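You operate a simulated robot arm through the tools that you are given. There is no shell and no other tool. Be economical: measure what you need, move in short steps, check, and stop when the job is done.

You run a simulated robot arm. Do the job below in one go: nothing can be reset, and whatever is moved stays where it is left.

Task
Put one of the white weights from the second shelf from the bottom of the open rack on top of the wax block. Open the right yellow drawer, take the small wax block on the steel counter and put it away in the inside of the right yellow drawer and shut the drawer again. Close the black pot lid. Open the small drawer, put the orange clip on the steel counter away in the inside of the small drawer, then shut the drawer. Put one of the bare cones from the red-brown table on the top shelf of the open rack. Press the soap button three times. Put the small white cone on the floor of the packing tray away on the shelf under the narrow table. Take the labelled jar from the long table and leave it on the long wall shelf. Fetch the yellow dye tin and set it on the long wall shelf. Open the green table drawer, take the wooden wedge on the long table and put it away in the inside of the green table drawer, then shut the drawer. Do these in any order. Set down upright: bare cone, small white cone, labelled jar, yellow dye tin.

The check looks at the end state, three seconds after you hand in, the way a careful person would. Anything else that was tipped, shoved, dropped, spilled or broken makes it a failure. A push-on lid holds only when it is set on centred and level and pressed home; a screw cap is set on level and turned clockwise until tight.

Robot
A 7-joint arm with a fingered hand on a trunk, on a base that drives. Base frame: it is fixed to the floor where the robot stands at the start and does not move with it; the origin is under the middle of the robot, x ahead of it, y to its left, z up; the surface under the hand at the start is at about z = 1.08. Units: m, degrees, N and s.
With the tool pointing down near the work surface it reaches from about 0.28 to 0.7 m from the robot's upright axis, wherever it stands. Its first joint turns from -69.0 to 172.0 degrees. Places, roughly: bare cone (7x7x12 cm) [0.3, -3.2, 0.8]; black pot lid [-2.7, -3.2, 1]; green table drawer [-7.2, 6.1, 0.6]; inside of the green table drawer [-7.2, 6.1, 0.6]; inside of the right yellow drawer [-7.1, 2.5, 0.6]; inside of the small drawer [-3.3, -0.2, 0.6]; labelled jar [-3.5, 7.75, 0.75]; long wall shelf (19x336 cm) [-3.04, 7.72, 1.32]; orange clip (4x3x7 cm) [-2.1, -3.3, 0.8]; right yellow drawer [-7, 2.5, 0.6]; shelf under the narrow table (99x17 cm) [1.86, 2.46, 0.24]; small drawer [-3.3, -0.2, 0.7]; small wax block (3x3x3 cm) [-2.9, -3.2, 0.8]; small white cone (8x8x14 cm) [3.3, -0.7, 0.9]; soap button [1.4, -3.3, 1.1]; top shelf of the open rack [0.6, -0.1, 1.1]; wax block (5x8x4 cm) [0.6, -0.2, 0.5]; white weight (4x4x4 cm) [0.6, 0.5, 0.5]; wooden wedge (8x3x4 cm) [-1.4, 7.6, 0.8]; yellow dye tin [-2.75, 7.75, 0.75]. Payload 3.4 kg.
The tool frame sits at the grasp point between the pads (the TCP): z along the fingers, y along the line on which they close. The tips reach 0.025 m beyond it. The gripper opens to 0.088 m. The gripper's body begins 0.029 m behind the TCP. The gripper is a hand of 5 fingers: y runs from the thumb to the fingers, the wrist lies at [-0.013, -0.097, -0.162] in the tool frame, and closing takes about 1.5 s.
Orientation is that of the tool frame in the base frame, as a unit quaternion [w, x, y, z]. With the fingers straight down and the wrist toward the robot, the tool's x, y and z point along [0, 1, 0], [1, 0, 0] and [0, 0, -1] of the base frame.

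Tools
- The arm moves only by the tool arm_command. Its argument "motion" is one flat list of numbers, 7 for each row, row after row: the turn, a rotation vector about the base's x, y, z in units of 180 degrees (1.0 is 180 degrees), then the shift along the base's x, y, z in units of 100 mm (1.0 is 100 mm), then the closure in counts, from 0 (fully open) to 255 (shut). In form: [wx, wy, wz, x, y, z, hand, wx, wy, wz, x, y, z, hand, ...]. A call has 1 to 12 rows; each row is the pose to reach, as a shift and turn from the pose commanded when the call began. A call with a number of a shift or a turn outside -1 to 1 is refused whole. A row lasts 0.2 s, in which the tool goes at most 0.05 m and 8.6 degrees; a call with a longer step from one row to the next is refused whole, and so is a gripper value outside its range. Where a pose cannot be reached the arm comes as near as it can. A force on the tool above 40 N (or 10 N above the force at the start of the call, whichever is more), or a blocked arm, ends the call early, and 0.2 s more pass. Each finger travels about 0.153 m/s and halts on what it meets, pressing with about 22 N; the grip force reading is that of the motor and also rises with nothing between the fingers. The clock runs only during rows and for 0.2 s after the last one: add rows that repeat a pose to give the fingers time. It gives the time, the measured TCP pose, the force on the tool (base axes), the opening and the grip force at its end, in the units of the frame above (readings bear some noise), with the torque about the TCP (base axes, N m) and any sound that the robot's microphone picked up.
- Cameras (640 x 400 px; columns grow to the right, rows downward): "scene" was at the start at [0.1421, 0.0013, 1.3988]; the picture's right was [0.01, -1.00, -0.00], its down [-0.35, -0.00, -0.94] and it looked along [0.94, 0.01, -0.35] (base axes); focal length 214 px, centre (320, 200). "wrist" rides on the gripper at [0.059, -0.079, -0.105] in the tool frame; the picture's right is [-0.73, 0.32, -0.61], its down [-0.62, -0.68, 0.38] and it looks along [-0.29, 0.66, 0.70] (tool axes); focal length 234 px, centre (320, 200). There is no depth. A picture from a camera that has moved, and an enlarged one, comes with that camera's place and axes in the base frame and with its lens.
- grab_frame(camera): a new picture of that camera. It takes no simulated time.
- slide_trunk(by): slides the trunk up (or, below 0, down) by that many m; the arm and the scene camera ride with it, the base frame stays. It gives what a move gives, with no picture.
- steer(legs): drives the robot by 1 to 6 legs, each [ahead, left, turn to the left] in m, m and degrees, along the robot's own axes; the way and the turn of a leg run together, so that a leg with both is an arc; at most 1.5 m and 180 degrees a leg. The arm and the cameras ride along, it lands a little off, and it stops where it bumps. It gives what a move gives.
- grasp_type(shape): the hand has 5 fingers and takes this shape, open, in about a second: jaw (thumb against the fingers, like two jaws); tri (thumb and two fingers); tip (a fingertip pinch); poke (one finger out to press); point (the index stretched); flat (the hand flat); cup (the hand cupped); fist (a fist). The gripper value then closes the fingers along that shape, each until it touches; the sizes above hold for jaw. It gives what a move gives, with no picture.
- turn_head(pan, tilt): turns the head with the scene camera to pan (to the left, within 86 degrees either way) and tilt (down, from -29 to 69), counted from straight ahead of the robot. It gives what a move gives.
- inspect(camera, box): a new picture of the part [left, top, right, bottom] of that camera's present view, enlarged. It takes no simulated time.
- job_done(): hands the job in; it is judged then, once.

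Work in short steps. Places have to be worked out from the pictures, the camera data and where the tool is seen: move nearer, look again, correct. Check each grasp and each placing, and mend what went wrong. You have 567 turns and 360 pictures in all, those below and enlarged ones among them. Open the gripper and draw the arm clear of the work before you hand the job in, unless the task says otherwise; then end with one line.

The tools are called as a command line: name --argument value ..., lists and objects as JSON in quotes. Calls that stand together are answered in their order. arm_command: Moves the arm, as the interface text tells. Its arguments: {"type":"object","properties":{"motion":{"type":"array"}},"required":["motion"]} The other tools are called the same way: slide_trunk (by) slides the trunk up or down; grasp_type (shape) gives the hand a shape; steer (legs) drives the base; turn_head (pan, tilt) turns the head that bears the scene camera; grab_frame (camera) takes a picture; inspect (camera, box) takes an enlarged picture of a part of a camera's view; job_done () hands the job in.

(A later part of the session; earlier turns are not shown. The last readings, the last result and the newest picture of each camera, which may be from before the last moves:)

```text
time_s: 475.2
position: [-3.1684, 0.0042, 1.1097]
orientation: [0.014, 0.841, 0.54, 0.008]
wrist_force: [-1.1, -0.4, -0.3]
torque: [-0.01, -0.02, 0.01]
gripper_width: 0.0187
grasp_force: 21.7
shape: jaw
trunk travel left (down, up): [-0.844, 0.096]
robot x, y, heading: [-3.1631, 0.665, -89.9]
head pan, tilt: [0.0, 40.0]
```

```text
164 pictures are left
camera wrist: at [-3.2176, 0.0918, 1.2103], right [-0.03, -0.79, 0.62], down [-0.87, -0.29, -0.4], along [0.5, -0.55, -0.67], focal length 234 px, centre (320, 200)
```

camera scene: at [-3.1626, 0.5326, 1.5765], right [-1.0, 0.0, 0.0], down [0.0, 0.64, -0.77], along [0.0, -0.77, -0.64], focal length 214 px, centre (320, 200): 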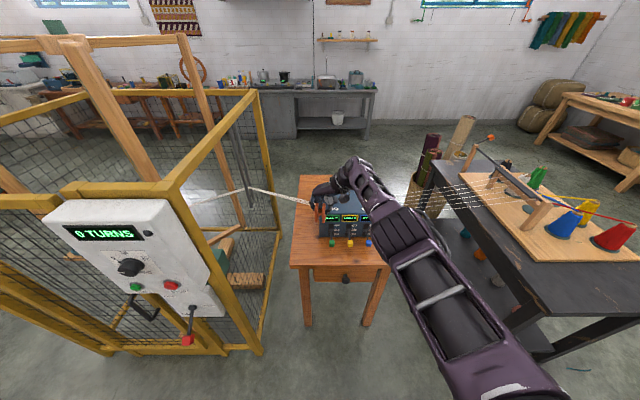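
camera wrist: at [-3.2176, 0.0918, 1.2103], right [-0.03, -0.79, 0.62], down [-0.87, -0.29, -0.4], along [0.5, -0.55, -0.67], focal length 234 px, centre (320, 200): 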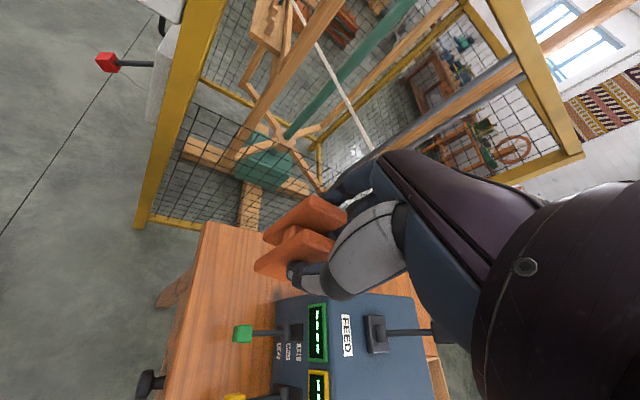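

Box with knobs occupies the middle; the left strip is free. I move above (-3.10,-0.07) and lower the trunk 0.2.

arm_command --motion '[0, 0, 0, 0.35, -0.35, 0, 255, 0, 0, 0, 0.68, -0.7, 0, 255]'

slide_trunk --by -0.22

grab_frame --camera "scene"

grab_frame --camera "wrist"

```text
time_s: 475.9
position: [-3.1159, 0.0106, 1.1118]
orientation: [0.015, 0.842, 0.539, 0.007]
wrist_force: [0.2, 0.2, -0.7]
torque: [0.0, 0.04, 0.0]
gripper_width: 0.0186
grasp_force: 21.8
shape: jaw
out of reach, approached as far as the arm can: row 1, 2
trunk travel left (down, up): [-0.844, 0.096]
robot x, y, heading: [-3.1627, 0.6676, -90.3]
head pan, tilt: [0.0, 40.0]
```

```text
time_s: 478.2
position: [-3.1171, 0.0108, 0.8909]
orientation: [0.015, 0.842, 0.54, 0.008]
wrist_force: [0.5, -0.2, 0.5]
torque: [-0.02, 0.0, 0.0]
gripper_width: 0.019
grasp_force: 21.8
shape: jaw
trunk travel left (down, up): [-0.624, 0.316]
robot x, y, heading: [-3.1625, 0.6685, -90.1]
head pan, tilt: [0.0, 40.0]
```

```text
163 pictures are left
camera scene: at [-3.1625, 0.5331, 1.3565], right [-1.0, 0.0, 0.0], down [0.0, 0.64, -0.77], along [0.0, -0.77, -0.64], focal length 214 px, centre (320, 200)
```

scene: 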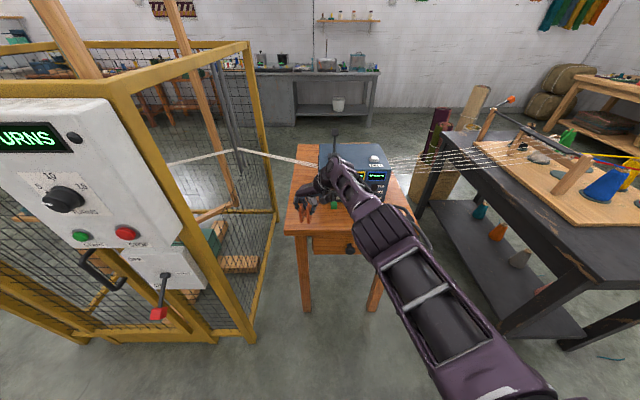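

```text
162 pictures are left
camera wrist: at [-3.1668, 0.0985, 0.9929], right [-0.03, -0.78, 0.62], down [-0.87, -0.29, -0.4], along [0.5, -0.55, -0.67], focal length 234 px, centre (320, 200)
```

wrist: 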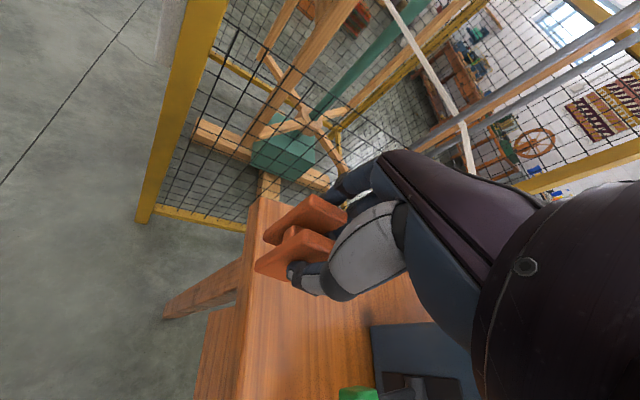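

I drive 0.08 forward so the clip is over the tabletop, then lower to contact.

steer --legs '[[0.08, 0.02, 0]]'

arm_command --motion '[0, 0, 0, 0, 0, -0.2, 255, 0, 0, 0, 0, 0, -0.35, 255, 0, 0, 0, 0, 0, -0.45, 255, 0, 0, 0, 0, 0, -0.45, 255]'

grab_frame --camera "wrist"

inspect --camera "scene" --box '[250, 120, 430, 280]'

```text
time_s: 479.2
position: [-3.0978, -0.069, 0.8903]
orientation: [0.014, 0.841, 0.541, 0.007]
wrist_force: [0.3, 0.3, 0.9]
torque: [0.02, 0.01, -0.02]
gripper_width: 0.0189
grasp_force: 21.8
shape: jaw
trunk travel left (down, up): [-0.624, 0.316]
robot x, y, heading: [-3.1385, 0.5897, -90.1]
head pan, tilt: [0.0, 40.0]
```

```text
time_s: 480.2
position: [-3.0962, -0.0596, 0.8529]
orientation: [0.014, 0.841, 0.54, 0.008]
wrist_force: [-0.3, 0.2, 0.2]
torque: [-0.04, 0.02, 0.0]
gripper_width: 0.0187
grasp_force: 22.0
shape: jaw
out of reach, approached as far as the arm can: row 1, 2, 3, 4
trunk travel left (down, up): [-0.624, 0.316]
robot x, y, heading: [-3.1404, 0.5854, -90.5]
head pan, tilt: [0.0, 40.0]
```

```text
161 pictures are left
camera wrist: at [-3.1464, 0.027, 0.954], right [-0.03, -0.78, 0.62], down [-0.87, -0.29, -0.4], along [0.5, -0.55, -0.67], focal length 234 px, centre (320, 200)
```

wrist: 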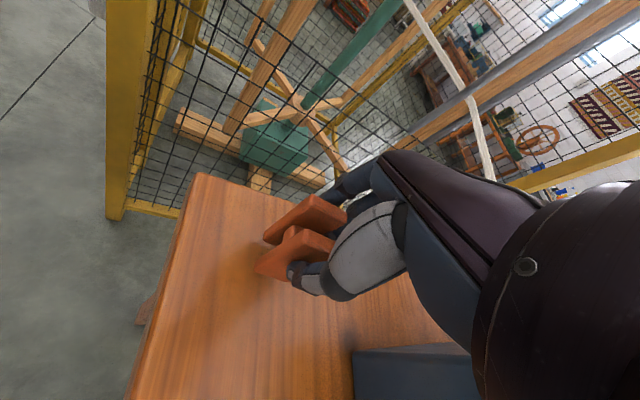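

```text
2.50 times, centred on (340, 200) of scene
camera zoom: at [-3.1426, 0.453, 1.3565], right [-1.0, 0.0, 0.0], down [0.0, 0.64, -0.77], along [0.0, -0.77, -0.64], focal length 536 px, centre (270, 200)
```

zoom: 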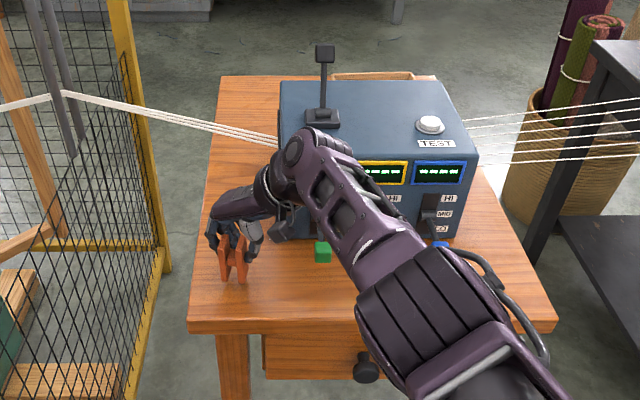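

The clip is over the tabletop, nearly down. I lower the trunk in small steps to touch.

slide_trunk --by -0.012

slide_trunk --by -0.006

inspect --camera "wrist" --box '[160, 140, 400, 320]'

```text
time_s: 480.9
position: [-3.0973, -0.0588, 0.8418]
orientation: [0.013, 0.841, 0.541, 0.007]
wrist_force: [0.1, -0.6, -0.7]
torque: [0.02, 0.01, 0.02]
gripper_width: 0.0186
grasp_force: 21.9
shape: jaw
trunk travel left (down, up): [-0.612, 0.328]
robot x, y, heading: [-3.1409, 0.589, -90.3]
head pan, tilt: [0.0, 40.0]
```

```text
time_s: 481.4
position: [-3.0973, -0.0593, 0.8371]
orientation: [0.017, 0.841, 0.54, 0.008]
wrist_force: [-1.7, -3.7, 14.1]
torque: [-0.04, 0.03, -0.03]
gripper_width: 0.0189
grasp_force: 21.7
shape: jaw
trunk travel left (down, up): [-0.606, 0.334]
robot x, y, heading: [-3.1406, 0.5858, -90.3]
head pan, tilt: [0.0, 40.0]
```

```text
2.22 times, centred on (280, 230) of wrist
camera zoom: at [-3.1467, 0.0275, 0.9387], right [-0.03, -0.78, 0.62], down [-0.87, -0.29, -0.4], along [0.5, -0.55, -0.67], focal length 520 px, centre (409, 133)
```

zoom: 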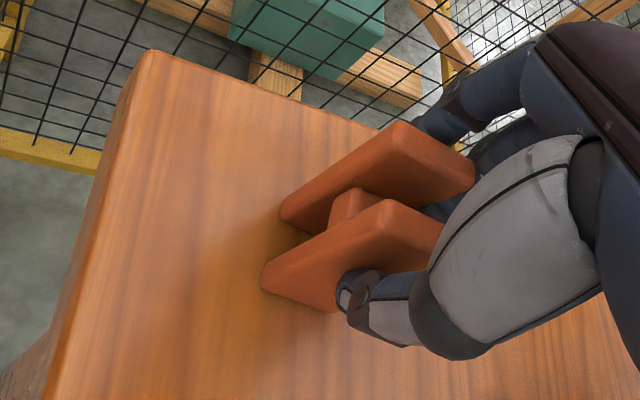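

Contact (14 N). I release and raise the hand.

arm_command --motion '[0, 0, 0, 0, 0, 0.03, 220, 0, 0, 0, 0, 0, 0.03, 170, 0, 0, 0, 0, 0, 0.03, 120, 0, 0, 0, 0, 0, 0.03, 60, 0, 0, 0, 0, 0, 0.03, 0, 0, 0, 0, 0, 0, 0.03, 0]'

slide_trunk --by 0.2

grab_frame --camera "wrist"

grab_frame --camera "scene"

```text
time_s: 482.8
position: [-3.0963, -0.0596, 0.8381]
orientation: [0.013, 0.841, 0.54, 0.008]
wrist_force: [-0.7, -0.6, 0.0]
torque: [0.02, 0.02, -0.01]
gripper_width: 0.0878
grasp_force: 0.0
shape: jaw
trunk travel left (down, up): [-0.606, 0.334]
robot x, y, heading: [-3.1406, 0.5899, -90.0]
head pan, tilt: [0.0, 40.0]
```

```text
time_s: 485.0
position: [-3.097, -0.0605, 1.0373]
orientation: [0.013, 0.842, 0.54, 0.008]
wrist_force: [-0.6, -0.4, -0.9]
torque: [0.01, 0.03, 0.02]
gripper_width: 0.0879
grasp_force: 0.1
shape: jaw
trunk travel left (down, up): [-0.806, 0.134]
robot x, y, heading: [-3.141, 0.5886, -90.2]
head pan, tilt: [0.0, 40.0]
```

```text
158 pictures are left
camera wrist: at [-3.1465, 0.0269, 1.139], right [-0.03, -0.79, 0.62], down [-0.87, -0.29, -0.4], along [0.5, -0.55, -0.67], focal length 234 px, centre (320, 200)
```

wrist: 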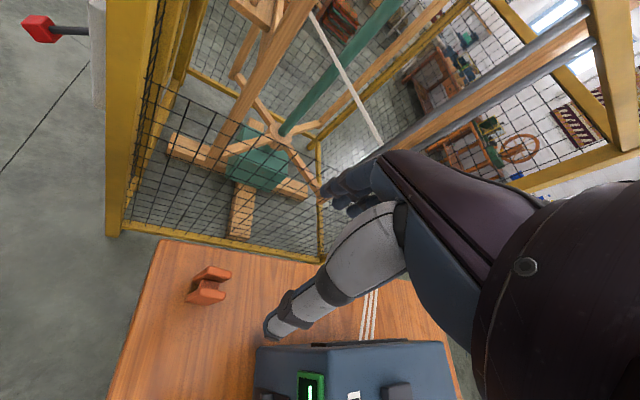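

```text
157 pictures are left
camera scene: at [-3.1428, 0.4529, 1.5384], right [-1.0, 0.0, 0.0], down [0.0, 0.64, -0.77], along [0.0, -0.77, -0.64], focal length 214 px, centre (320, 200)
```

scene: 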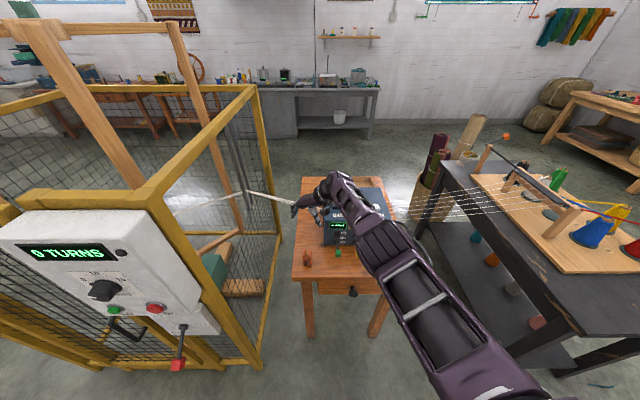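

The clip stands on the table. Now I back off and rotate the hand to fingers-forward (horizontal) with the "tip" pinch for the drawer knob (≈(-3.272,0.03,0.70)).

steer --legs '[[-0.4, 0, 0]]'

arm_command --motion '[-0.0401, 0.0215, -0.0028, 0, 0, 0, 0, -0.0801, 0.043, -0.0056, 0, 0, 0, 0, -0.1202, 0.0644, -0.0084, 0, 0, 0, 0, -0.1603, 0.0859, -0.0112, 0, 0, 0, 0, -0.2003, 0.1074, -0.014, 0, 0, 0, 0, -0.2404, 0.1289, -0.0169, 0, 0, 0, 0, -0.2804, 0.1504, -0.0197, 0, 0, 0, 0, -0.3205, 0.1719, -0.0225, 0, 0, 0, 0, -0.3606, 0.1933, -0.0253, 0, 0, 0, 0, -0.4006, 0.2148, -0.0281, 0, 0, 0, 0, -0.4407, 0.2363, -0.0309, 0, 0, 0, 0]'

grasp_type --shape "tip"

slide_trunk --by -0.34

turn_head --pan 0 --tilt 25

grab_frame --camera "scene"

grab_frame --camera "wrist"

```text
time_s: 487.5
position: [-3.0958, 0.3407, 1.037]
orientation: [0.014, 0.841, 0.541, 0.008]
wrist_force: [-0.7, -0.7, -0.2]
torque: [0.02, 0.02, -0.02]
gripper_width: 0.0877
grasp_force: 0.0
shape: jaw
trunk travel left (down, up): [-0.806, 0.134]
robot x, y, heading: [-3.1379, 0.9864, -90.2]
head pan, tilt: [0.0, 40.0]
```

```text
time_s: 489.9
position: [-3.0943, 0.3403, 1.0386]
orientation: [-0.354, -0.61, -0.355, 0.613]
wrist_force: [0.0, 0.4, 0.3]
torque: [0.02, 0.03, 0.03]
gripper_width: 0.0878
grasp_force: 0.0
shape: jaw
trunk travel left (down, up): [-0.806, 0.134]
robot x, y, heading: [-3.141, 0.9897, -90.1]
head pan, tilt: [0.0, 40.0]
```

```text
time_s: 490.8
position: [-3.0951, 0.3411, 1.0385]
orientation: [-0.354, -0.612, -0.354, 0.613]
wrist_force: [-0.5, -0.4, 0.3]
torque: [0.01, 0.0, 0.0]
gripper_width: 0.088
grasp_force: 0.1
shape: tip
trunk travel left (down, up): [-0.806, 0.134]
robot x, y, heading: [-3.1408, 0.9916, -90.1]
head pan, tilt: [0.0, 40.0]
```

```text
time_s: 494.1
position: [-3.0953, 0.3418, 0.6976]
orientation: [-0.354, -0.612, -0.354, 0.613]
wrist_force: [0.2, -0.6, 0.8]
torque: [-0.01, 0.0, 0.02]
gripper_width: 0.0879
grasp_force: 0.0
shape: tip
trunk travel left (down, up): [-0.466, 0.474]
robot x, y, heading: [-3.1387, 0.9913, -90.0]
head pan, tilt: [0.0, 40.0]
```

```text
time_s: 494.9
position: [-3.0955, 0.3409, 0.699]
orientation: [-0.353, -0.611, -0.354, 0.614]
wrist_force: [0.4, 0.5, 0.4]
torque: [0.0, -0.05, -0.01]
gripper_width: 0.088
grasp_force: 0.0
shape: tip
trunk travel left (down, up): [-0.466, 0.474]
robot x, y, heading: [-3.139, 0.9856, -90.3]
head pan, tilt: [0.0, 25.0]
```

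```text
156 pictures are left
camera scene: at [-3.1414, 0.8468, 1.2217], right [-1.0, 0.0, 0.0], down [0.0, 0.42, -0.91], along [0.0, -0.91, -0.42], focal length 214 px, centre (320, 200)
```

scene: 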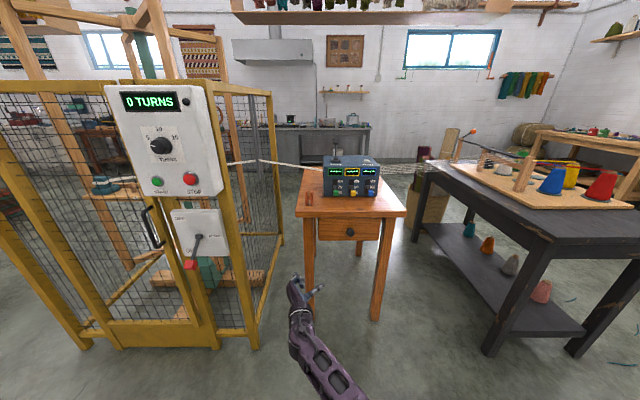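

```text
155 pictures are left
camera wrist: at [-3.1106, 0.4702, 0.6382], right [0.58, 0.37, 0.72], down [-0.78, 0.01, 0.63], along [0.22, -0.93, 0.29], focal length 234 px, centre (320, 200)
```

wrist: 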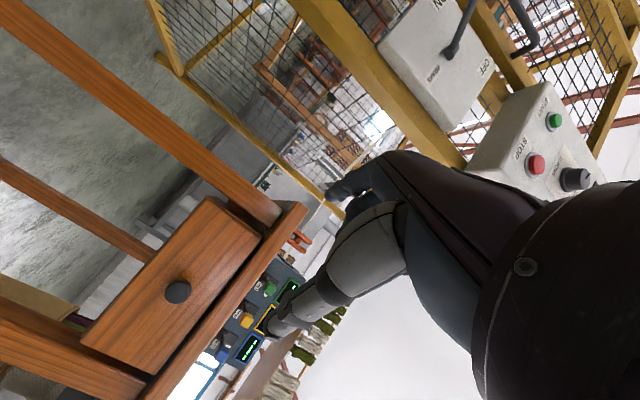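

Triangulated knob: (-3.280,0.018,0.678). I align laterally, lower 2 cm, and approach to 8 cm.

steer --legs '[[0, -0.17, 0], [0.2, 0, 0]]'

arm_command --motion '[0, 0, 0, 0, 0, -0.2, 60, 0, 0, 0, 0, 0, -0.2, 60]'

grab_frame --camera "wrist"

inspect --camera "scene" --box '[260, 200, 420, 340]'

```text
time_s: 497.5
position: [-3.2649, 0.1405, 0.6971]
orientation: [-0.353, -0.611, -0.356, 0.613]
wrist_force: [1.3, 0.0, 0.1]
torque: [-0.04, 0.02, -0.02]
gripper_width: 0.088
grasp_force: 0.2
shape: tip
trunk travel left (down, up): [-0.466, 0.474]
robot x, y, heading: [-3.3095, 0.7908, -90.0]
head pan, tilt: [0.0, 25.0]
```

```text
time_s: 498.1
position: [-3.2659, 0.1397, 0.6777]
orientation: [-0.355, -0.61, -0.355, 0.613]
wrist_force: [1.3, -0.7, -0.3]
torque: [-0.02, -0.02, 0.01]
gripper_width: 0.0675
grasp_force: 0.1
shape: tip
trunk travel left (down, up): [-0.466, 0.474]
robot x, y, heading: [-3.3104, 0.7899, -90.2]
head pan, tilt: [0.0, 25.0]
```

```text
154 pictures are left
camera wrist: at [-3.2808, 0.2706, 0.6182], right [0.58, 0.37, 0.72], down [-0.78, 0.01, 0.63], along [0.23, -0.93, 0.29], focal length 234 px, centre (320, 200)
```

wrist: 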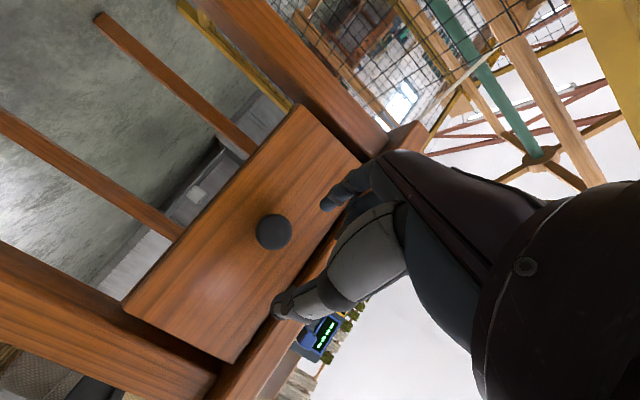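

```text
2.86 times, centred on (340, 270) of scene
camera zoom: at [-3.312, 0.6476, 1.2218], right [-1.0, 0.0, 0.0], down [0.0, 0.42, -0.91], along [0.0, -0.91, -0.42], focal length 613 px, centre (263, 0)
```

zoom: 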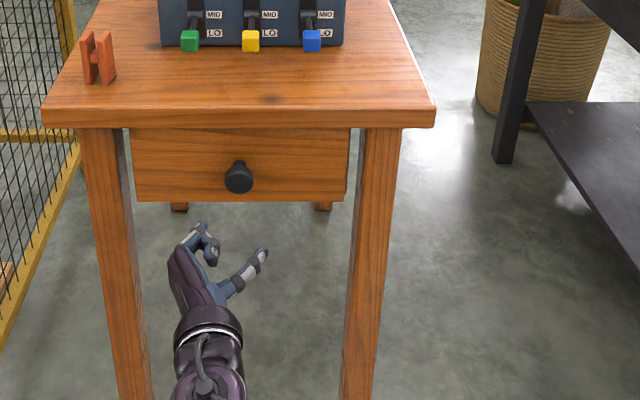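

Knob confirmed. I move forward 10 cm so the tips straddle the knob.

arm_command --motion '[0, 0, 0, 0, -0.35, 0, 60, 0, 0, 0, 0, -0.7, 0, 60, 0, 0, 0, 0, -0.95, 0, 60]'

grab_frame --camera "wrist"

inspect --camera "scene" --box '[290, 200, 400, 280]'

```text
time_s: 498.9
position: [-3.2643, 0.0821, 0.6774]
orientation: [-0.355, -0.61, -0.354, 0.613]
wrist_force: [0.0, 1.1, 0.5]
torque: [0.0, 0.0, 0.02]
gripper_width: 0.0677
grasp_force: 0.1
shape: tip
out of reach, approached as far as the arm can: row 2, 3
trunk travel left (down, up): [-0.466, 0.474]
robot x, y, heading: [-3.3107, 0.7889, -90.1]
head pan, tilt: [0.0, 25.0]
```

```text
152 pictures are left
camera wrist: at [-3.2807, 0.2123, 0.6191], right [0.58, 0.37, 0.72], down [-0.78, 0.01, 0.63], along [0.23, -0.93, 0.29], focal length 234 px, centre (320, 200)
```

wrist: 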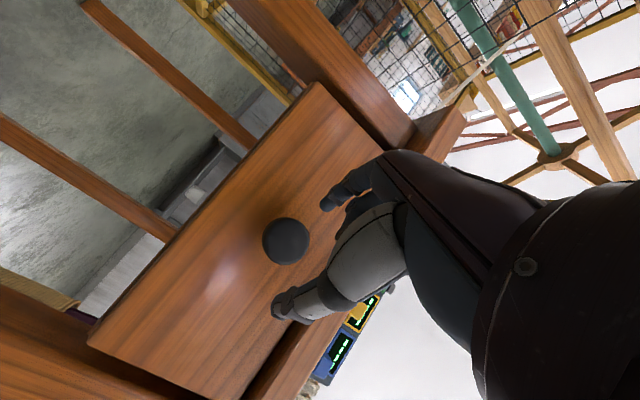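

```text
5.00 times, centred on (345, 240) of scene
camera zoom: at [-3.3119, 0.6473, 1.2218], right [-1.0, 0.0, 0.0], down [0.0, 0.42, -0.91], along [0.0, -0.91, -0.42], focal length 1072 px, centre (195, 0)
```

zoom: 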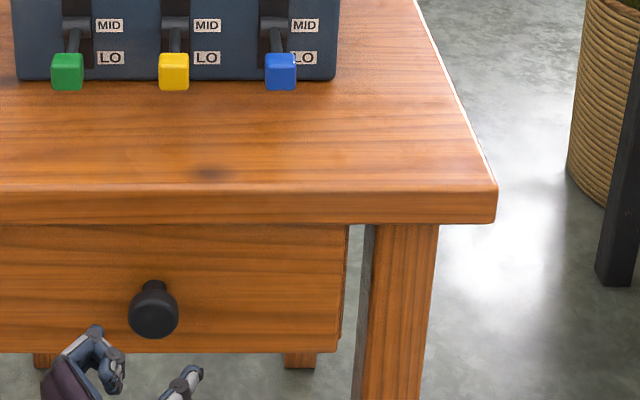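

Reach limit; I drive forward 4.5 cm instead.

steer --legs '[[0.045, 0, 0]]'

grab_frame --camera "wrist"

inspect --camera "scene" --box '[290, 200, 400, 290]'

```text
time_s: 499.8
position: [-3.2645, 0.0381, 0.6795]
orientation: [-0.355, -0.61, -0.354, 0.613]
wrist_force: [0.7, 4.3, -1.0]
torque: [0.01, -0.02, 0.13]
gripper_width: 0.0663
grasp_force: 0.1
shape: tip
trunk travel left (down, up): [-0.466, 0.474]
robot x, y, heading: [-3.3129, 0.7463, -90.3]
head pan, tilt: [0.0, 25.0]
```

```text
150 pictures are left
camera wrist: at [-3.2808, 0.1677, 0.6193], right [0.58, 0.37, 0.72], down [-0.78, 0.01, 0.63], along [0.22, -0.93, 0.29], focal length 234 px, centre (320, 200)
```

wrist: 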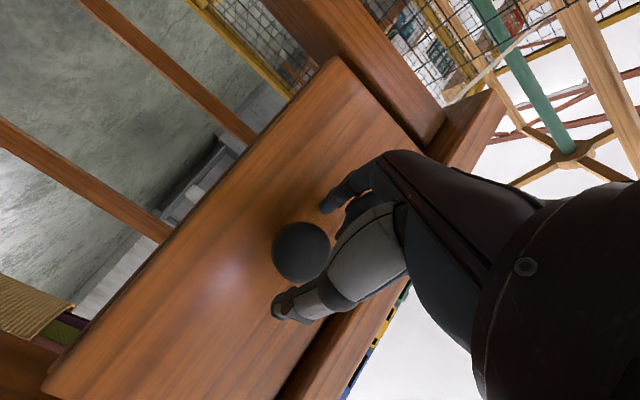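

```text
4.44 times, centred on (345, 245) of scene
camera zoom: at [-3.3116, 0.603, 1.2219], right [-1.0, 0.0, 0.0], down [0.0, 0.42, -0.91], along [0.0, -0.91, -0.42], focal length 953 px, centre (209, 0)
```

zoom: 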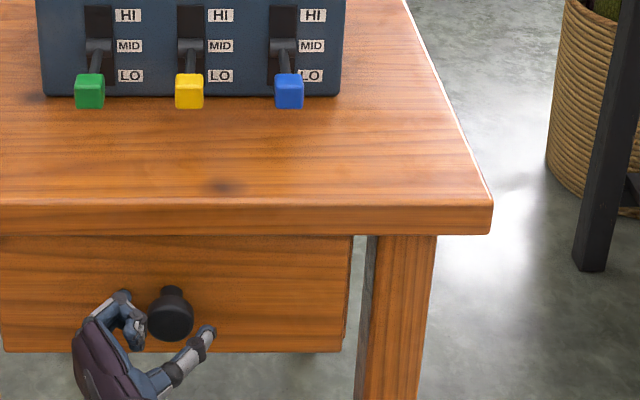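

Tips straddle the knob. I close the pinch.

arm_command --motion '[0, 0, 0, 0, 0, 0, 100, 0, 0, 0, 0, 0, 0, 140, 0, 0, 0, 0, 0, 0, 180, 0, 0, 0, 0, 0, 0, 255, 0, 0, 0, 0, 0, 0, 255, 0, 0, 0, 0, 0, 0, 255, 0, 0, 0, 0, 0, 0, 255]'

inspect --camera "scene" --box '[290, 200, 400, 290]'

inspect --camera "wrist" --box '[200, 160, 400, 340]'

```text
time_s: 501.4
position: [-3.2654, 0.0386, 0.6782]
orientation: [-0.354, -0.61, -0.355, 0.613]
wrist_force: [0.3, 2.4, 0.6]
torque: [-0.06, 0.0, -0.4]
gripper_width: 0.0277
grasp_force: 21.5
shape: tip
trunk travel left (down, up): [-0.466, 0.474]
robot x, y, heading: [-3.3105, 0.7453, -90.1]
head pan, tilt: [0.0, 25.0]
```

```text
4.44 times, centred on (345, 245) of scene
camera zoom: at [-3.3122, 0.6028, 1.2219], right [-1.0, 0.0, 0.0], down [0.0, 0.42, -0.91], along [0.0, -0.91, -0.42], focal length 953 px, centre (209, 0)
```

zoom: 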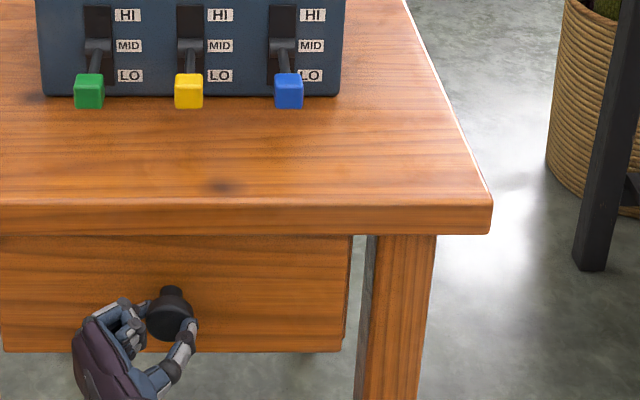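

```text
2.22 times, centred on (300, 250) of wrist
camera zoom: at [-3.281, 0.1676, 0.6192], right [0.58, 0.37, 0.72], down [-0.78, 0.01, 0.63], along [0.22, -0.93, 0.29], focal length 520 px, centre (364, 89)
```

zoom: 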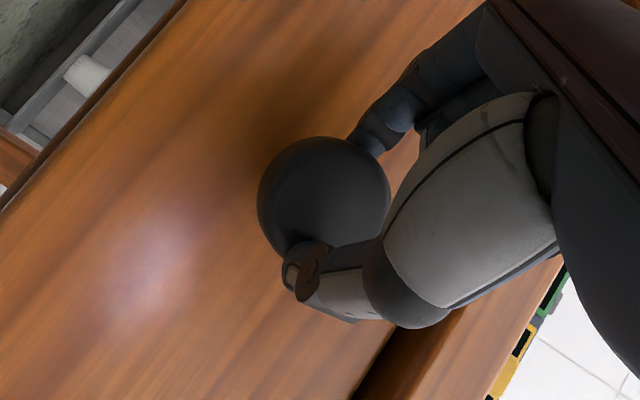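

The knob is pinched (0.028). I pull by backing 5 cm and check.

steer --legs '[[-0.06, 0, 0]]'

inspect --camera "scene" --box '[260, 180, 420, 300]'

```text
time_s: 502.4
position: [-3.2654, 0.0984, 0.6785]
orientation: [-0.354, -0.611, -0.355, 0.612]
wrist_force: [-0.5, -0.6, -0.8]
torque: [0.0, -0.02, -0.42]
gripper_width: 0.026
grasp_force: 21.7
shape: tip
trunk travel left (down, up): [-0.466, 0.474]
robot x, y, heading: [-3.3111, 0.8048, -90.1]
head pan, tilt: [0.0, 25.0]
```

```text
3.33 times, centred on (340, 240) of scene
camera zoom: at [-3.3122, 0.6628, 1.2219], right [-1.0, 0.0, 0.0], down [0.0, 0.42, -0.91], along [0.0, -0.91, -0.42], focal length 715 px, centre (253, 67)
```

zoom: 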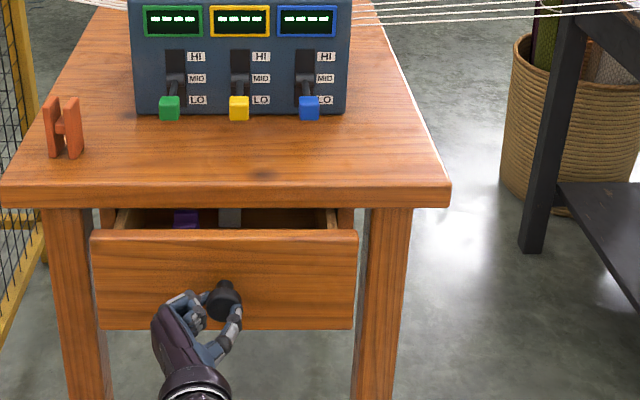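

The drawer opens. I pull another 11 cm.

steer --legs '[[-0.11, 0, 0]]'

inspect --camera "scene" --box '[260, 180, 420, 300]'

```text
time_s: 503.6
position: [-3.2645, 0.2086, 0.6794]
orientation: [-0.353, -0.612, -0.354, 0.613]
wrist_force: [-0.6, -1.1, 0.2]
torque: [-0.01, -0.07, -0.42]
gripper_width: 0.0256
grasp_force: 22.0
shape: tip
trunk travel left (down, up): [-0.466, 0.474]
robot x, y, heading: [-3.3081, 0.9207, -90.2]
head pan, tilt: [0.0, 25.0]
```

```text
3.33 times, centred on (340, 240) of scene
camera zoom: at [-3.312, 0.7728, 1.2219], right [-1.0, 0.0, 0.0], down [0.0, 0.42, -0.91], along [0.0, -0.91, -0.42], focal length 715 px, centre (253, 67)
```

zoom: 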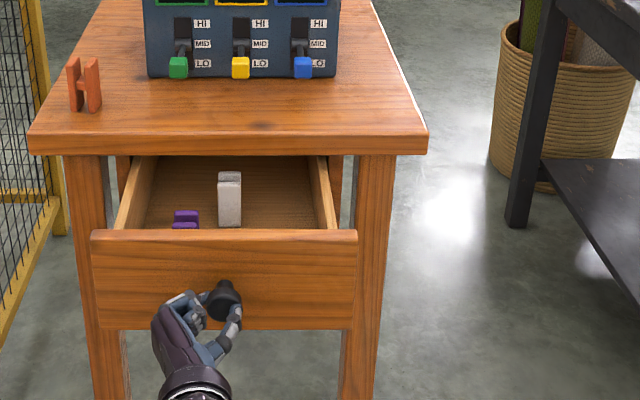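

Open 17 cm, enough. I release the knob and back away.

arm_command --motion '[0, 0, 0, 0, 0, 0, 200, 0, 0, 0, 0, 0, 0, 130, 0, 0, 0, 0, 0, 0, 60, 0, 0, 0, 0, 0, 0, 20, 0, 0, 0, 0, 0, 0, 0]'

steer --legs '[[-0.15, 0, 0]]'

slide_trunk --by 0.34

arm_command --motion '[0.0401, -0.0215, 0.0028, 0, 0, 0, 0, 0.0801, -0.043, 0.0056, 0, 0, 0, 0, 0.1202, -0.0644, 0.0084, 0, 0, 0, 0, 0.1603, -0.0859, 0.0112, 0, 0, 0, 0, 0.2003, -0.1074, 0.014, 0, 0, 0, 0, 0.2404, -0.1289, 0.0169, 0, 0, 0, 0, 0.2804, -0.1504, 0.0197, 0, 0, 0, 0, 0.3205, -0.1719, 0.0225, 0, 0, 0, 0, 0.3606, -0.1933, 0.0253, 0, 0, 0, 0, 0.4006, -0.2148, 0.0281, 0, 0, 0, 0, 0.4407, -0.2363, 0.0309, 0, 0, 0, 0]'

grasp_type --shape "jaw"

turn_head --pan 0 --tilt 35

grab_frame --camera "scene"

```text
time_s: 504.8
position: [-3.2653, 0.2079, 0.6788]
orientation: [-0.354, -0.611, -0.354, 0.613]
wrist_force: [-0.6, 0.5, -0.3]
torque: [0.0, 0.02, 0.01]
gripper_width: 0.0872
grasp_force: 0.1
shape: tip
trunk travel left (down, up): [-0.466, 0.474]
robot x, y, heading: [-3.3089, 0.9136, -90.2]
head pan, tilt: [0.0, 25.0]
```

```text
time_s: 506.1
position: [-3.2648, 0.3547, 0.6782]
orientation: [-0.354, -0.61, -0.354, 0.614]
wrist_force: [0.8, 0.1, 0.7]
torque: [0.03, 0.01, 0.0]
gripper_width: 0.0875
grasp_force: 0.1
shape: tip
trunk travel left (down, up): [-0.466, 0.474]
robot x, y, heading: [-3.3141, 1.06, -89.8]
head pan, tilt: [0.0, 25.0]
```

```text
time_s: 509.5
position: [-3.2637, 0.3553, 1.0187]
orientation: [-0.354, -0.612, -0.354, 0.613]
wrist_force: [0.7, -0.4, 0.1]
torque: [0.0, -0.01, -0.02]
gripper_width: 0.0877
grasp_force: 0.0
shape: tip
trunk travel left (down, up): [-0.806, 0.134]
robot x, y, heading: [-3.3098, 1.0647, -90.0]
head pan, tilt: [0.0, 25.0]
```

```text
time_s: 511.9
position: [-3.2755, 0.4119, 1.0279]
orientation: [0.016, 0.841, 0.54, 0.009]
wrist_force: [-0.2, -0.6, 0.9]
torque: [-0.03, 0.01, 0.02]
gripper_width: 0.0878
grasp_force: 0.0
shape: tip
out of reach, approached as far as the arm can: row 8, 9, 10, 11
trunk travel left (down, up): [-0.806, 0.134]
robot x, y, heading: [-3.3109, 1.0599, -89.8]
head pan, tilt: [0.0, 25.0]
```

```text
time_s: 512.8
position: [-3.2739, 0.4116, 1.029]
orientation: [0.016, 0.841, 0.54, 0.006]
wrist_force: [0.3, 0.5, -0.2]
torque: [-0.01, -0.03, 0.02]
gripper_width: 0.0877
grasp_force: 0.1
shape: jaw
trunk travel left (down, up): [-0.806, 0.134]
robot x, y, heading: [-3.3089, 1.0623, -89.9]
head pan, tilt: [0.0, 25.0]
```

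```text
time_s: 513.5
position: [-3.2738, 0.4107, 1.0275]
orientation: [0.015, 0.841, 0.54, 0.007]
wrist_force: [-0.6, 0.5, 0.5]
torque: [0.0, -0.05, 0.02]
gripper_width: 0.0875
grasp_force: 0.1
shape: jaw
trunk travel left (down, up): [-0.806, 0.134]
robot x, y, heading: [-3.3132, 1.0625, -89.9]
head pan, tilt: [0.0, 35.0]
```

```text
144 pictures are left
camera scene: at [-3.3119, 0.9234, 1.5461], right [-1.0, 0.0, 0.0], down [0.0, 0.57, -0.82], along [0.0, -0.82, -0.57], focal length 214 px, centre (320, 200)
```

scene: 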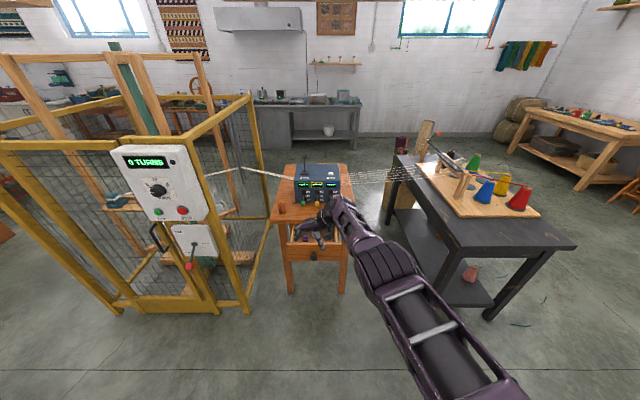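

I drive back so the hand is above the clip again.

steer --legs '[[0, 0.177, 0], [0.47, 0, 0]]'

slide_trunk --by -0.1

grab_frame --camera "wrist"

```text
time_s: 517.4
position: [-3.1016, -0.0561, 1.028]
orientation: [0.015, 0.842, 0.54, 0.007]
wrist_force: [0.0, -0.8, -0.1]
torque: [0.02, 0.0, 0.01]
gripper_width: 0.0877
grasp_force: 0.1
shape: jaw
trunk travel left (down, up): [-0.806, 0.134]
robot x, y, heading: [-3.1363, 0.5923, -90.0]
head pan, tilt: [0.0, 35.0]
```

```text
time_s: 518.7
position: [-3.1, -0.0569, 0.9274]
orientation: [0.016, 0.841, 0.54, 0.007]
wrist_force: [0.5, -1.2, 0.3]
torque: [-0.03, -0.02, -0.04]
gripper_width: 0.0879
grasp_force: 0.0
shape: jaw
trunk travel left (down, up): [-0.706, 0.234]
robot x, y, heading: [-3.1328, 0.5915, -90.1]
head pan, tilt: [0.0, 35.0]
```

```text
143 pictures are left
camera wrist: at [-3.1498, 0.0311, 1.0293], right [-0.03, -0.78, 0.62], down [-0.87, -0.29, -0.4], along [0.5, -0.55, -0.67], focal length 234 px, centre (320, 200)
```

wrist: 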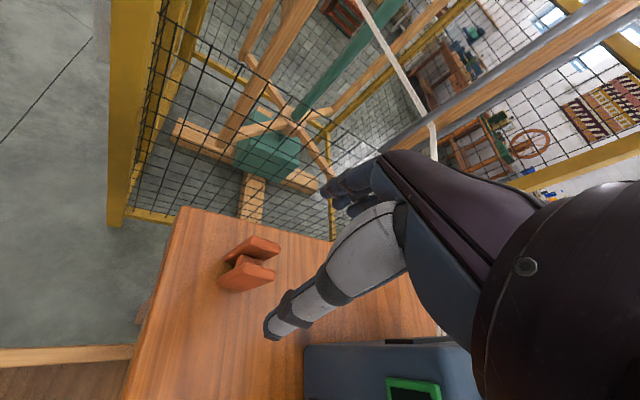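

Aligned. I lower to grasp height and close, then raise.

slide_trunk --by -0.088

arm_command --motion '[0, 0, 0, 0.03, -0.03, 0, 40, 0, 0, 0, 0.03, -0.03, 0, 80, 0, 0, 0, 0.03, -0.03, 0, 120, 0, 0, 0, 0.03, -0.03, 0, 180, 0, 0, 0, 0.03, -0.03, 0, 255, 0, 0, 0, 0.03, -0.03, 0, 255, 0, 0, 0, 0.03, -0.03, 0, 255, 0, 0, 0, 0.03, -0.03, 0, 255]'

slide_trunk --by 0.17

grab_frame --camera "wrist"

```text
time_s: 520.0
position: [-3.0997, -0.055, 0.8399]
orientation: [0.015, 0.841, 0.541, 0.007]
wrist_force: [-0.2, 0.2, -1.0]
torque: [0.0, 0.03, -0.02]
gripper_width: 0.0877
grasp_force: 0.2
shape: jaw
trunk travel left (down, up): [-0.618, 0.322]
robot x, y, heading: [-3.1351, 0.5956, -90.1]
head pan, tilt: [0.0, 35.0]
```

```text
time_s: 521.8
position: [-3.0977, -0.0554, 0.8387]
orientation: [0.015, 0.841, 0.54, 0.007]
wrist_force: [-0.9, 0.1, 0.4]
torque: [-0.02, -0.05, 0.01]
gripper_width: 0.027
grasp_force: 21.8
shape: jaw
out of reach, approached as far as the arm can: row 1, 2, 3, 4, 5, 6, 7, 8
trunk travel left (down, up): [-0.618, 0.322]
robot x, y, heading: [-3.1347, 0.5886, -90.0]
head pan, tilt: [0.0, 35.0]
```

```text
time_s: 523.7
position: [-3.0963, -0.0546, 1.0092]
orientation: [0.015, 0.841, 0.54, 0.008]
wrist_force: [0.4, -0.3, -0.1]
torque: [-0.02, 0.01, 0.0]
gripper_width: 0.0269
grasp_force: 22.0
shape: jaw
trunk travel left (down, up): [-0.788, 0.152]
robot x, y, heading: [-3.1358, 0.5931, -90.1]
head pan, tilt: [0.0, 35.0]
```

```text
142 pictures are left
camera wrist: at [-3.1469, 0.0318, 1.1107], right [-0.03, -0.78, 0.62], down [-0.87, -0.29, -0.4], along [0.5, -0.55, -0.67], focal length 234 px, centre (320, 200)
```

wrist: 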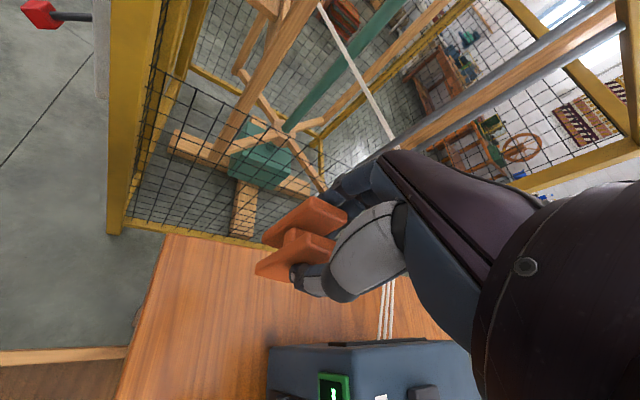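

Held. I drive so the hand is over the open drawer's free right part (≈(-3.335,0.08)).

steer --legs '[[-0.135, -0.24, 0]]'

slide_trunk --by -0.12

grab_frame --camera "wrist"

inspect --camera "scene" --box '[240, 180, 440, 330]'

```text
time_s: 525.6
position: [-3.3373, 0.0776, 1.0107]
orientation: [0.015, 0.841, 0.54, 0.007]
wrist_force: [0.2, 0.1, -0.2]
torque: [0.01, -0.02, 0.02]
gripper_width: 0.027
grasp_force: 22.0
shape: jaw
trunk travel left (down, up): [-0.788, 0.152]
robot x, y, heading: [-3.3768, 0.7261, -90.1]
head pan, tilt: [0.0, 35.0]
```

```text
time_s: 527.1
position: [-3.336, 0.0802, 0.89]
orientation: [0.015, 0.841, 0.541, 0.007]
wrist_force: [-0.4, -0.2, 0.4]
torque: [0.0, 0.01, 0.0]
gripper_width: 0.0272
grasp_force: 21.9
shape: jaw
trunk travel left (down, up): [-0.668, 0.272]
robot x, y, heading: [-3.3788, 0.7277, -89.9]
head pan, tilt: [0.0, 35.0]
```

```text
141 pictures are left
camera wrist: at [-3.3863, 0.1669, 0.9909], right [-0.02, -0.78, 0.62], down [-0.87, -0.29, -0.4], along [0.5, -0.55, -0.67], focal length 234 px, centre (320, 200)
```

wrist: 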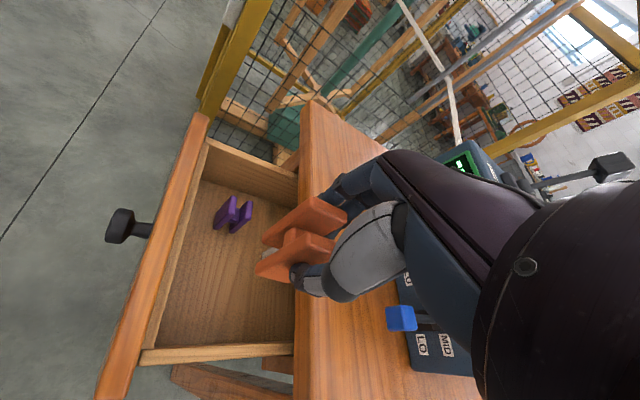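

```text
2.67 times, centred on (340, 255) of scene
camera zoom: at [-3.3771, 0.5905, 1.4081], right [-1.0, 0.0, 0.0], down [0.0, 0.57, -0.82], along [0.0, -0.82, -0.57], focal length 572 px, centre (267, 53)
```

zoom: 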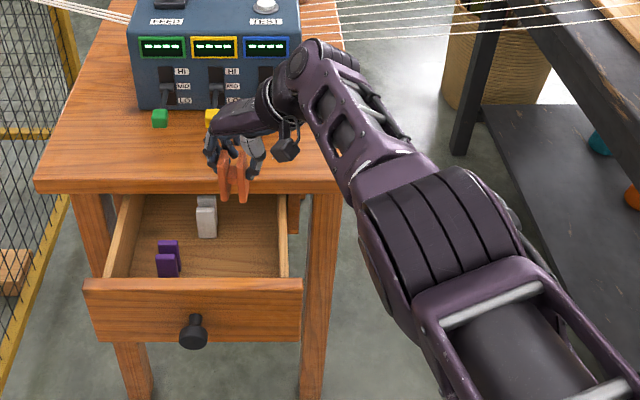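

Clear to lower. I lower the trunk 0.17 and check.

slide_trunk --by -0.17

grab_frame --camera "wrist"

inspect --camera "scene" --box '[240, 180, 440, 330]'

```text
time_s: 529.0
position: [-3.3368, 0.0798, 0.7205]
orientation: [0.015, 0.841, 0.54, 0.008]
wrist_force: [-0.4, 0.5, -0.4]
torque: [0.03, 0.0, 0.01]
gripper_width: 0.027
grasp_force: 21.8
shape: jaw
trunk travel left (down, up): [-0.498, 0.442]
robot x, y, heading: [-3.375, 0.7296, -90.1]
head pan, tilt: [0.0, 35.0]
```

```text
139 pictures are left
camera wrist: at [-3.3862, 0.1669, 0.8209], right [-0.02, -0.78, 0.62], down [-0.87, -0.29, -0.4], along [0.5, -0.55, -0.67], focal length 234 px, centre (320, 200)
```

wrist: 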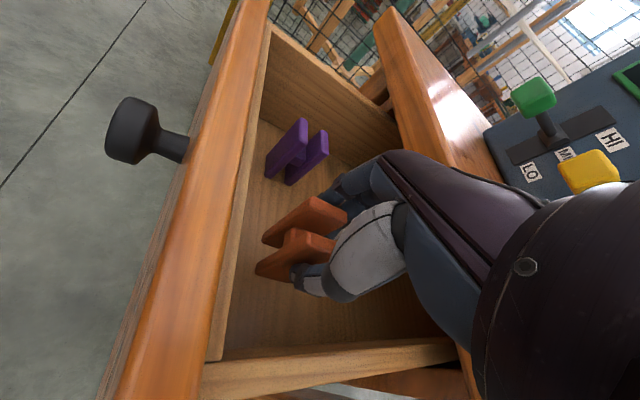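

```text
2.67 times, centred on (340, 255) of scene
camera zoom: at [-3.3771, 0.5905, 1.2381], right [-1.0, 0.0, 0.0], down [0.0, 0.57, -0.82], along [0.0, -0.82, -0.57], focal length 572 px, centre (267, 53)
```

zoom: 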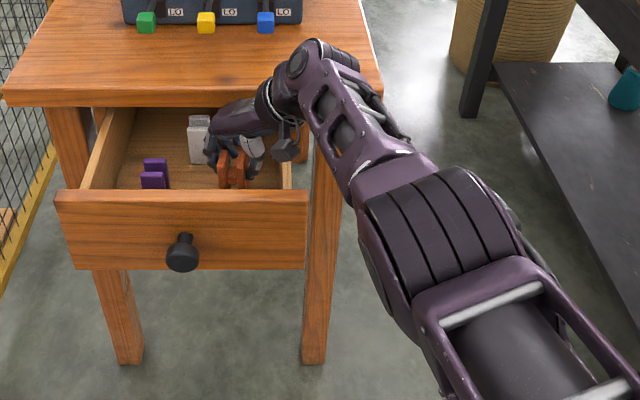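

The clip is inside the drawer, nearly on its floor. I lower to contact.

slide_trunk --by -0.02

slide_trunk --by -0.008

```text
time_s: 529.7
position: [-3.337, 0.0786, 0.6993]
orientation: [0.015, 0.841, 0.541, 0.006]
wrist_force: [-0.3, -0.2, -0.5]
torque: [0.02, -0.01, 0.0]
gripper_width: 0.0269
grasp_force: 21.7
shape: jaw
trunk travel left (down, up): [-0.478, 0.462]
robot x, y, heading: [-3.374, 0.73, -89.8]
head pan, tilt: [0.0, 35.0]
```

```text
time_s: 530.3
position: [-3.3369, 0.0795, 0.6925]
orientation: [0.015, 0.841, 0.541, 0.006]
wrist_force: [0.1, 0.0, 1.0]
torque: [0.04, 0.02, 0.03]
gripper_width: 0.027
grasp_force: 22.1
shape: jaw
trunk travel left (down, up): [-0.47, 0.47]
robot x, y, heading: [-3.3761, 0.728, -89.9]
head pan, tilt: [0.0, 35.0]
```

Likely just touching; one more small step, then open partly and rise.

slide_trunk --by -0.005

arm_command --motion '[0, 0, 0, 0, 0, 0, 220, 0, 0, 0, 0, 0, 0, 180, 0, 0, 0, 0, 0, 0, 140, 0, 0, 0, 0, 0, 0, 100, 0, 0, 0, 0, 0, 0, 70, 0, 0, 0, 0, 0, 0, 70]'

slide_trunk --by 0.15

grab_frame --camera "wrist"

```text
time_s: 530.8
position: [-3.3369, 0.0805, 0.69]
orientation: [0.017, 0.841, 0.54, 0.006]
wrist_force: [-2.3, -0.8, 13.8]
torque: [-0.07, -0.08, -0.01]
gripper_width: 0.0272
grasp_force: 21.7
shape: jaw
trunk travel left (down, up): [-0.465, 0.475]
robot x, y, heading: [-3.375, 0.7264, -90.1]
head pan, tilt: [0.0, 35.0]
```

```text
time_s: 532.2
position: [-3.3376, 0.0802, 0.6865]
orientation: [0.014, 0.841, 0.541, 0.007]
wrist_force: [-0.8, 0.6, -0.4]
torque: [0.0, 0.02, -0.03]
gripper_width: 0.0635
grasp_force: 0.2
shape: jaw
trunk travel left (down, up): [-0.465, 0.475]
robot x, y, heading: [-3.376, 0.7265, -90.1]
head pan, tilt: [0.0, 35.0]
```

```text
time_s: 534.0
position: [-3.3359, 0.0798, 0.8376]
orientation: [0.015, 0.841, 0.541, 0.007]
wrist_force: [-0.4, -0.3, -0.4]
torque: [0.03, -0.02, -0.01]
gripper_width: 0.0635
grasp_force: 0.0
shape: jaw
trunk travel left (down, up): [-0.615, 0.325]
robot x, y, heading: [-3.375, 0.7297, -90.3]
head pan, tilt: [0.0, 35.0]
```

```text
137 pictures are left
camera wrist: at [-3.3863, 0.1668, 0.9377], right [-0.02, -0.78, 0.62], down [-0.87, -0.29, -0.4], along [0.5, -0.55, -0.67], focal length 234 px, centre (320, 200)
```

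wrist: 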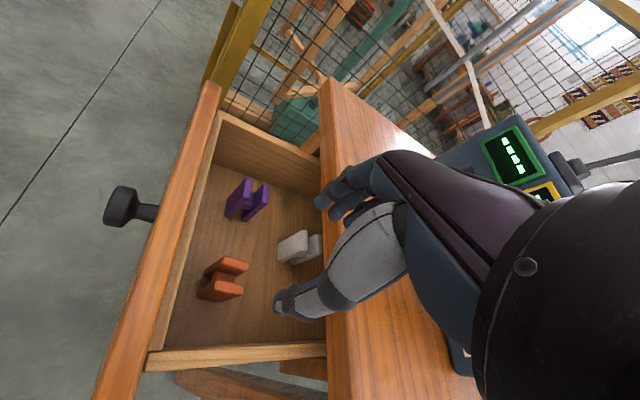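

The clip lies in the drawer with the others. Now I back off, turn the hand horizontal, close it, and push the drawer shut at the knob.

slide_trunk --by 0.1

steer --legs '[[-0.35, 0.03, 0]]'

arm_command --motion '[-0.0401, 0.0215, -0.0028, 0, 0, 0, 90, -0.0801, 0.043, -0.0056, 0, 0, 0, 130, -0.1202, 0.0644, -0.0084, 0, 0, 0, 180, -0.1603, 0.0859, -0.0112, 0, 0, 0, 255, -0.2003, 0.1074, -0.014, 0, 0, 0, 255, -0.2404, 0.1289, -0.0169, 0, 0, 0, 255, -0.2804, 0.1504, -0.0197, 0, 0, 0, 255, -0.3205, 0.1719, -0.0225, 0, 0, 0, 255, -0.3606, 0.1933, -0.0253, 0, 0, 0, 255, -0.4006, 0.2148, -0.0281, 0, 0, 0, 255, -0.4407, 0.2363, -0.0309, 0, 0, 0, 255]'

slide_trunk --by -0.25

grab_frame --camera "scene"

grab_frame --camera "wrist"

```text
time_s: 535.3
position: [-3.3367, 0.0789, 0.9358]
orientation: [0.014, 0.841, 0.54, 0.007]
wrist_force: [-0.5, 0.1, -0.6]
torque: [-0.02, 0.02, 0.04]
gripper_width: 0.0634
grasp_force: 0.0
shape: jaw
trunk travel left (down, up): [-0.715, 0.225]
robot x, y, heading: [-3.3748, 0.7303, -90.0]
head pan, tilt: [0.0, 35.0]
```

```text
time_s: 537.6
position: [-3.3062, 0.4299, 0.9368]
orientation: [0.014, 0.841, 0.541, 0.007]
wrist_force: [0.1, -0.5, 1.0]
torque: [-0.03, -0.01, 0.01]
gripper_width: 0.0637
grasp_force: 0.0
shape: jaw
trunk travel left (down, up): [-0.715, 0.225]
robot x, y, heading: [-3.3487, 1.0787, -90.1]
head pan, tilt: [0.0, 35.0]
```

```text
time_s: 540.0
position: [-3.3061, 0.4306, 0.9362]
orientation: [-0.354, -0.611, -0.355, 0.612]
wrist_force: [0.5, 0.6, 0.3]
torque: [-0.02, 0.0, -0.02]
gripper_width: 0.0001
grasp_force: 22.3
shape: jaw
trunk travel left (down, up): [-0.715, 0.225]
robot x, y, heading: [-3.3486, 1.078, -90.0]
head pan, tilt: [0.0, 35.0]
```

```text
time_s: 542.5
position: [-3.3068, 0.4304, 0.6864]
orientation: [-0.355, -0.611, -0.354, 0.613]
wrist_force: [-0.4, 0.7, 0.0]
torque: [0.01, 0.02, -0.03]
gripper_width: 0.0
grasp_force: 21.8
shape: jaw
trunk travel left (down, up): [-0.465, 0.475]
robot x, y, heading: [-3.3466, 1.0802, -90.1]
head pan, tilt: [0.0, 35.0]
```

```text
136 pictures are left
camera scene: at [-3.3471, 0.9412, 1.2051], right [-1.0, 0.0, 0.0], down [0.0, 0.57, -0.82], along [0.0, -0.82, -0.57], focal length 214 px, centre (320, 200)
```

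scene: 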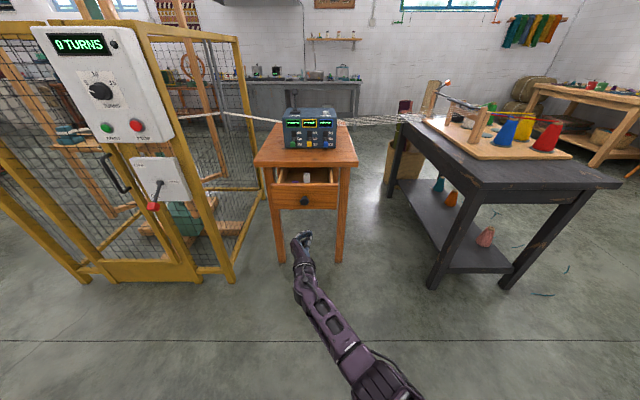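

```text
135 pictures are left
camera wrist: at [-3.3223, 0.5597, 0.627], right [0.58, 0.37, 0.72], down [-0.78, 0.01, 0.63], along [0.22, -0.93, 0.29], focal length 234 px, centre (320, 200)
```

wrist: 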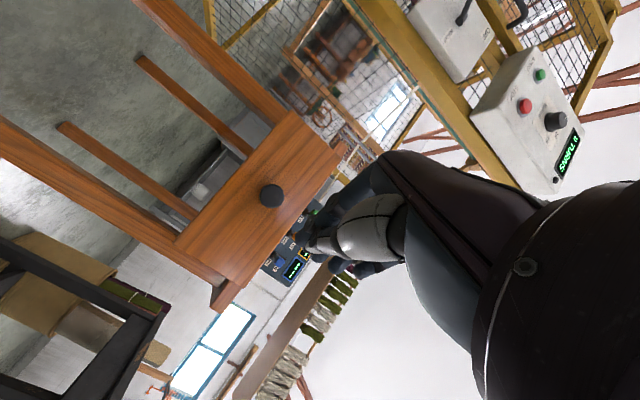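

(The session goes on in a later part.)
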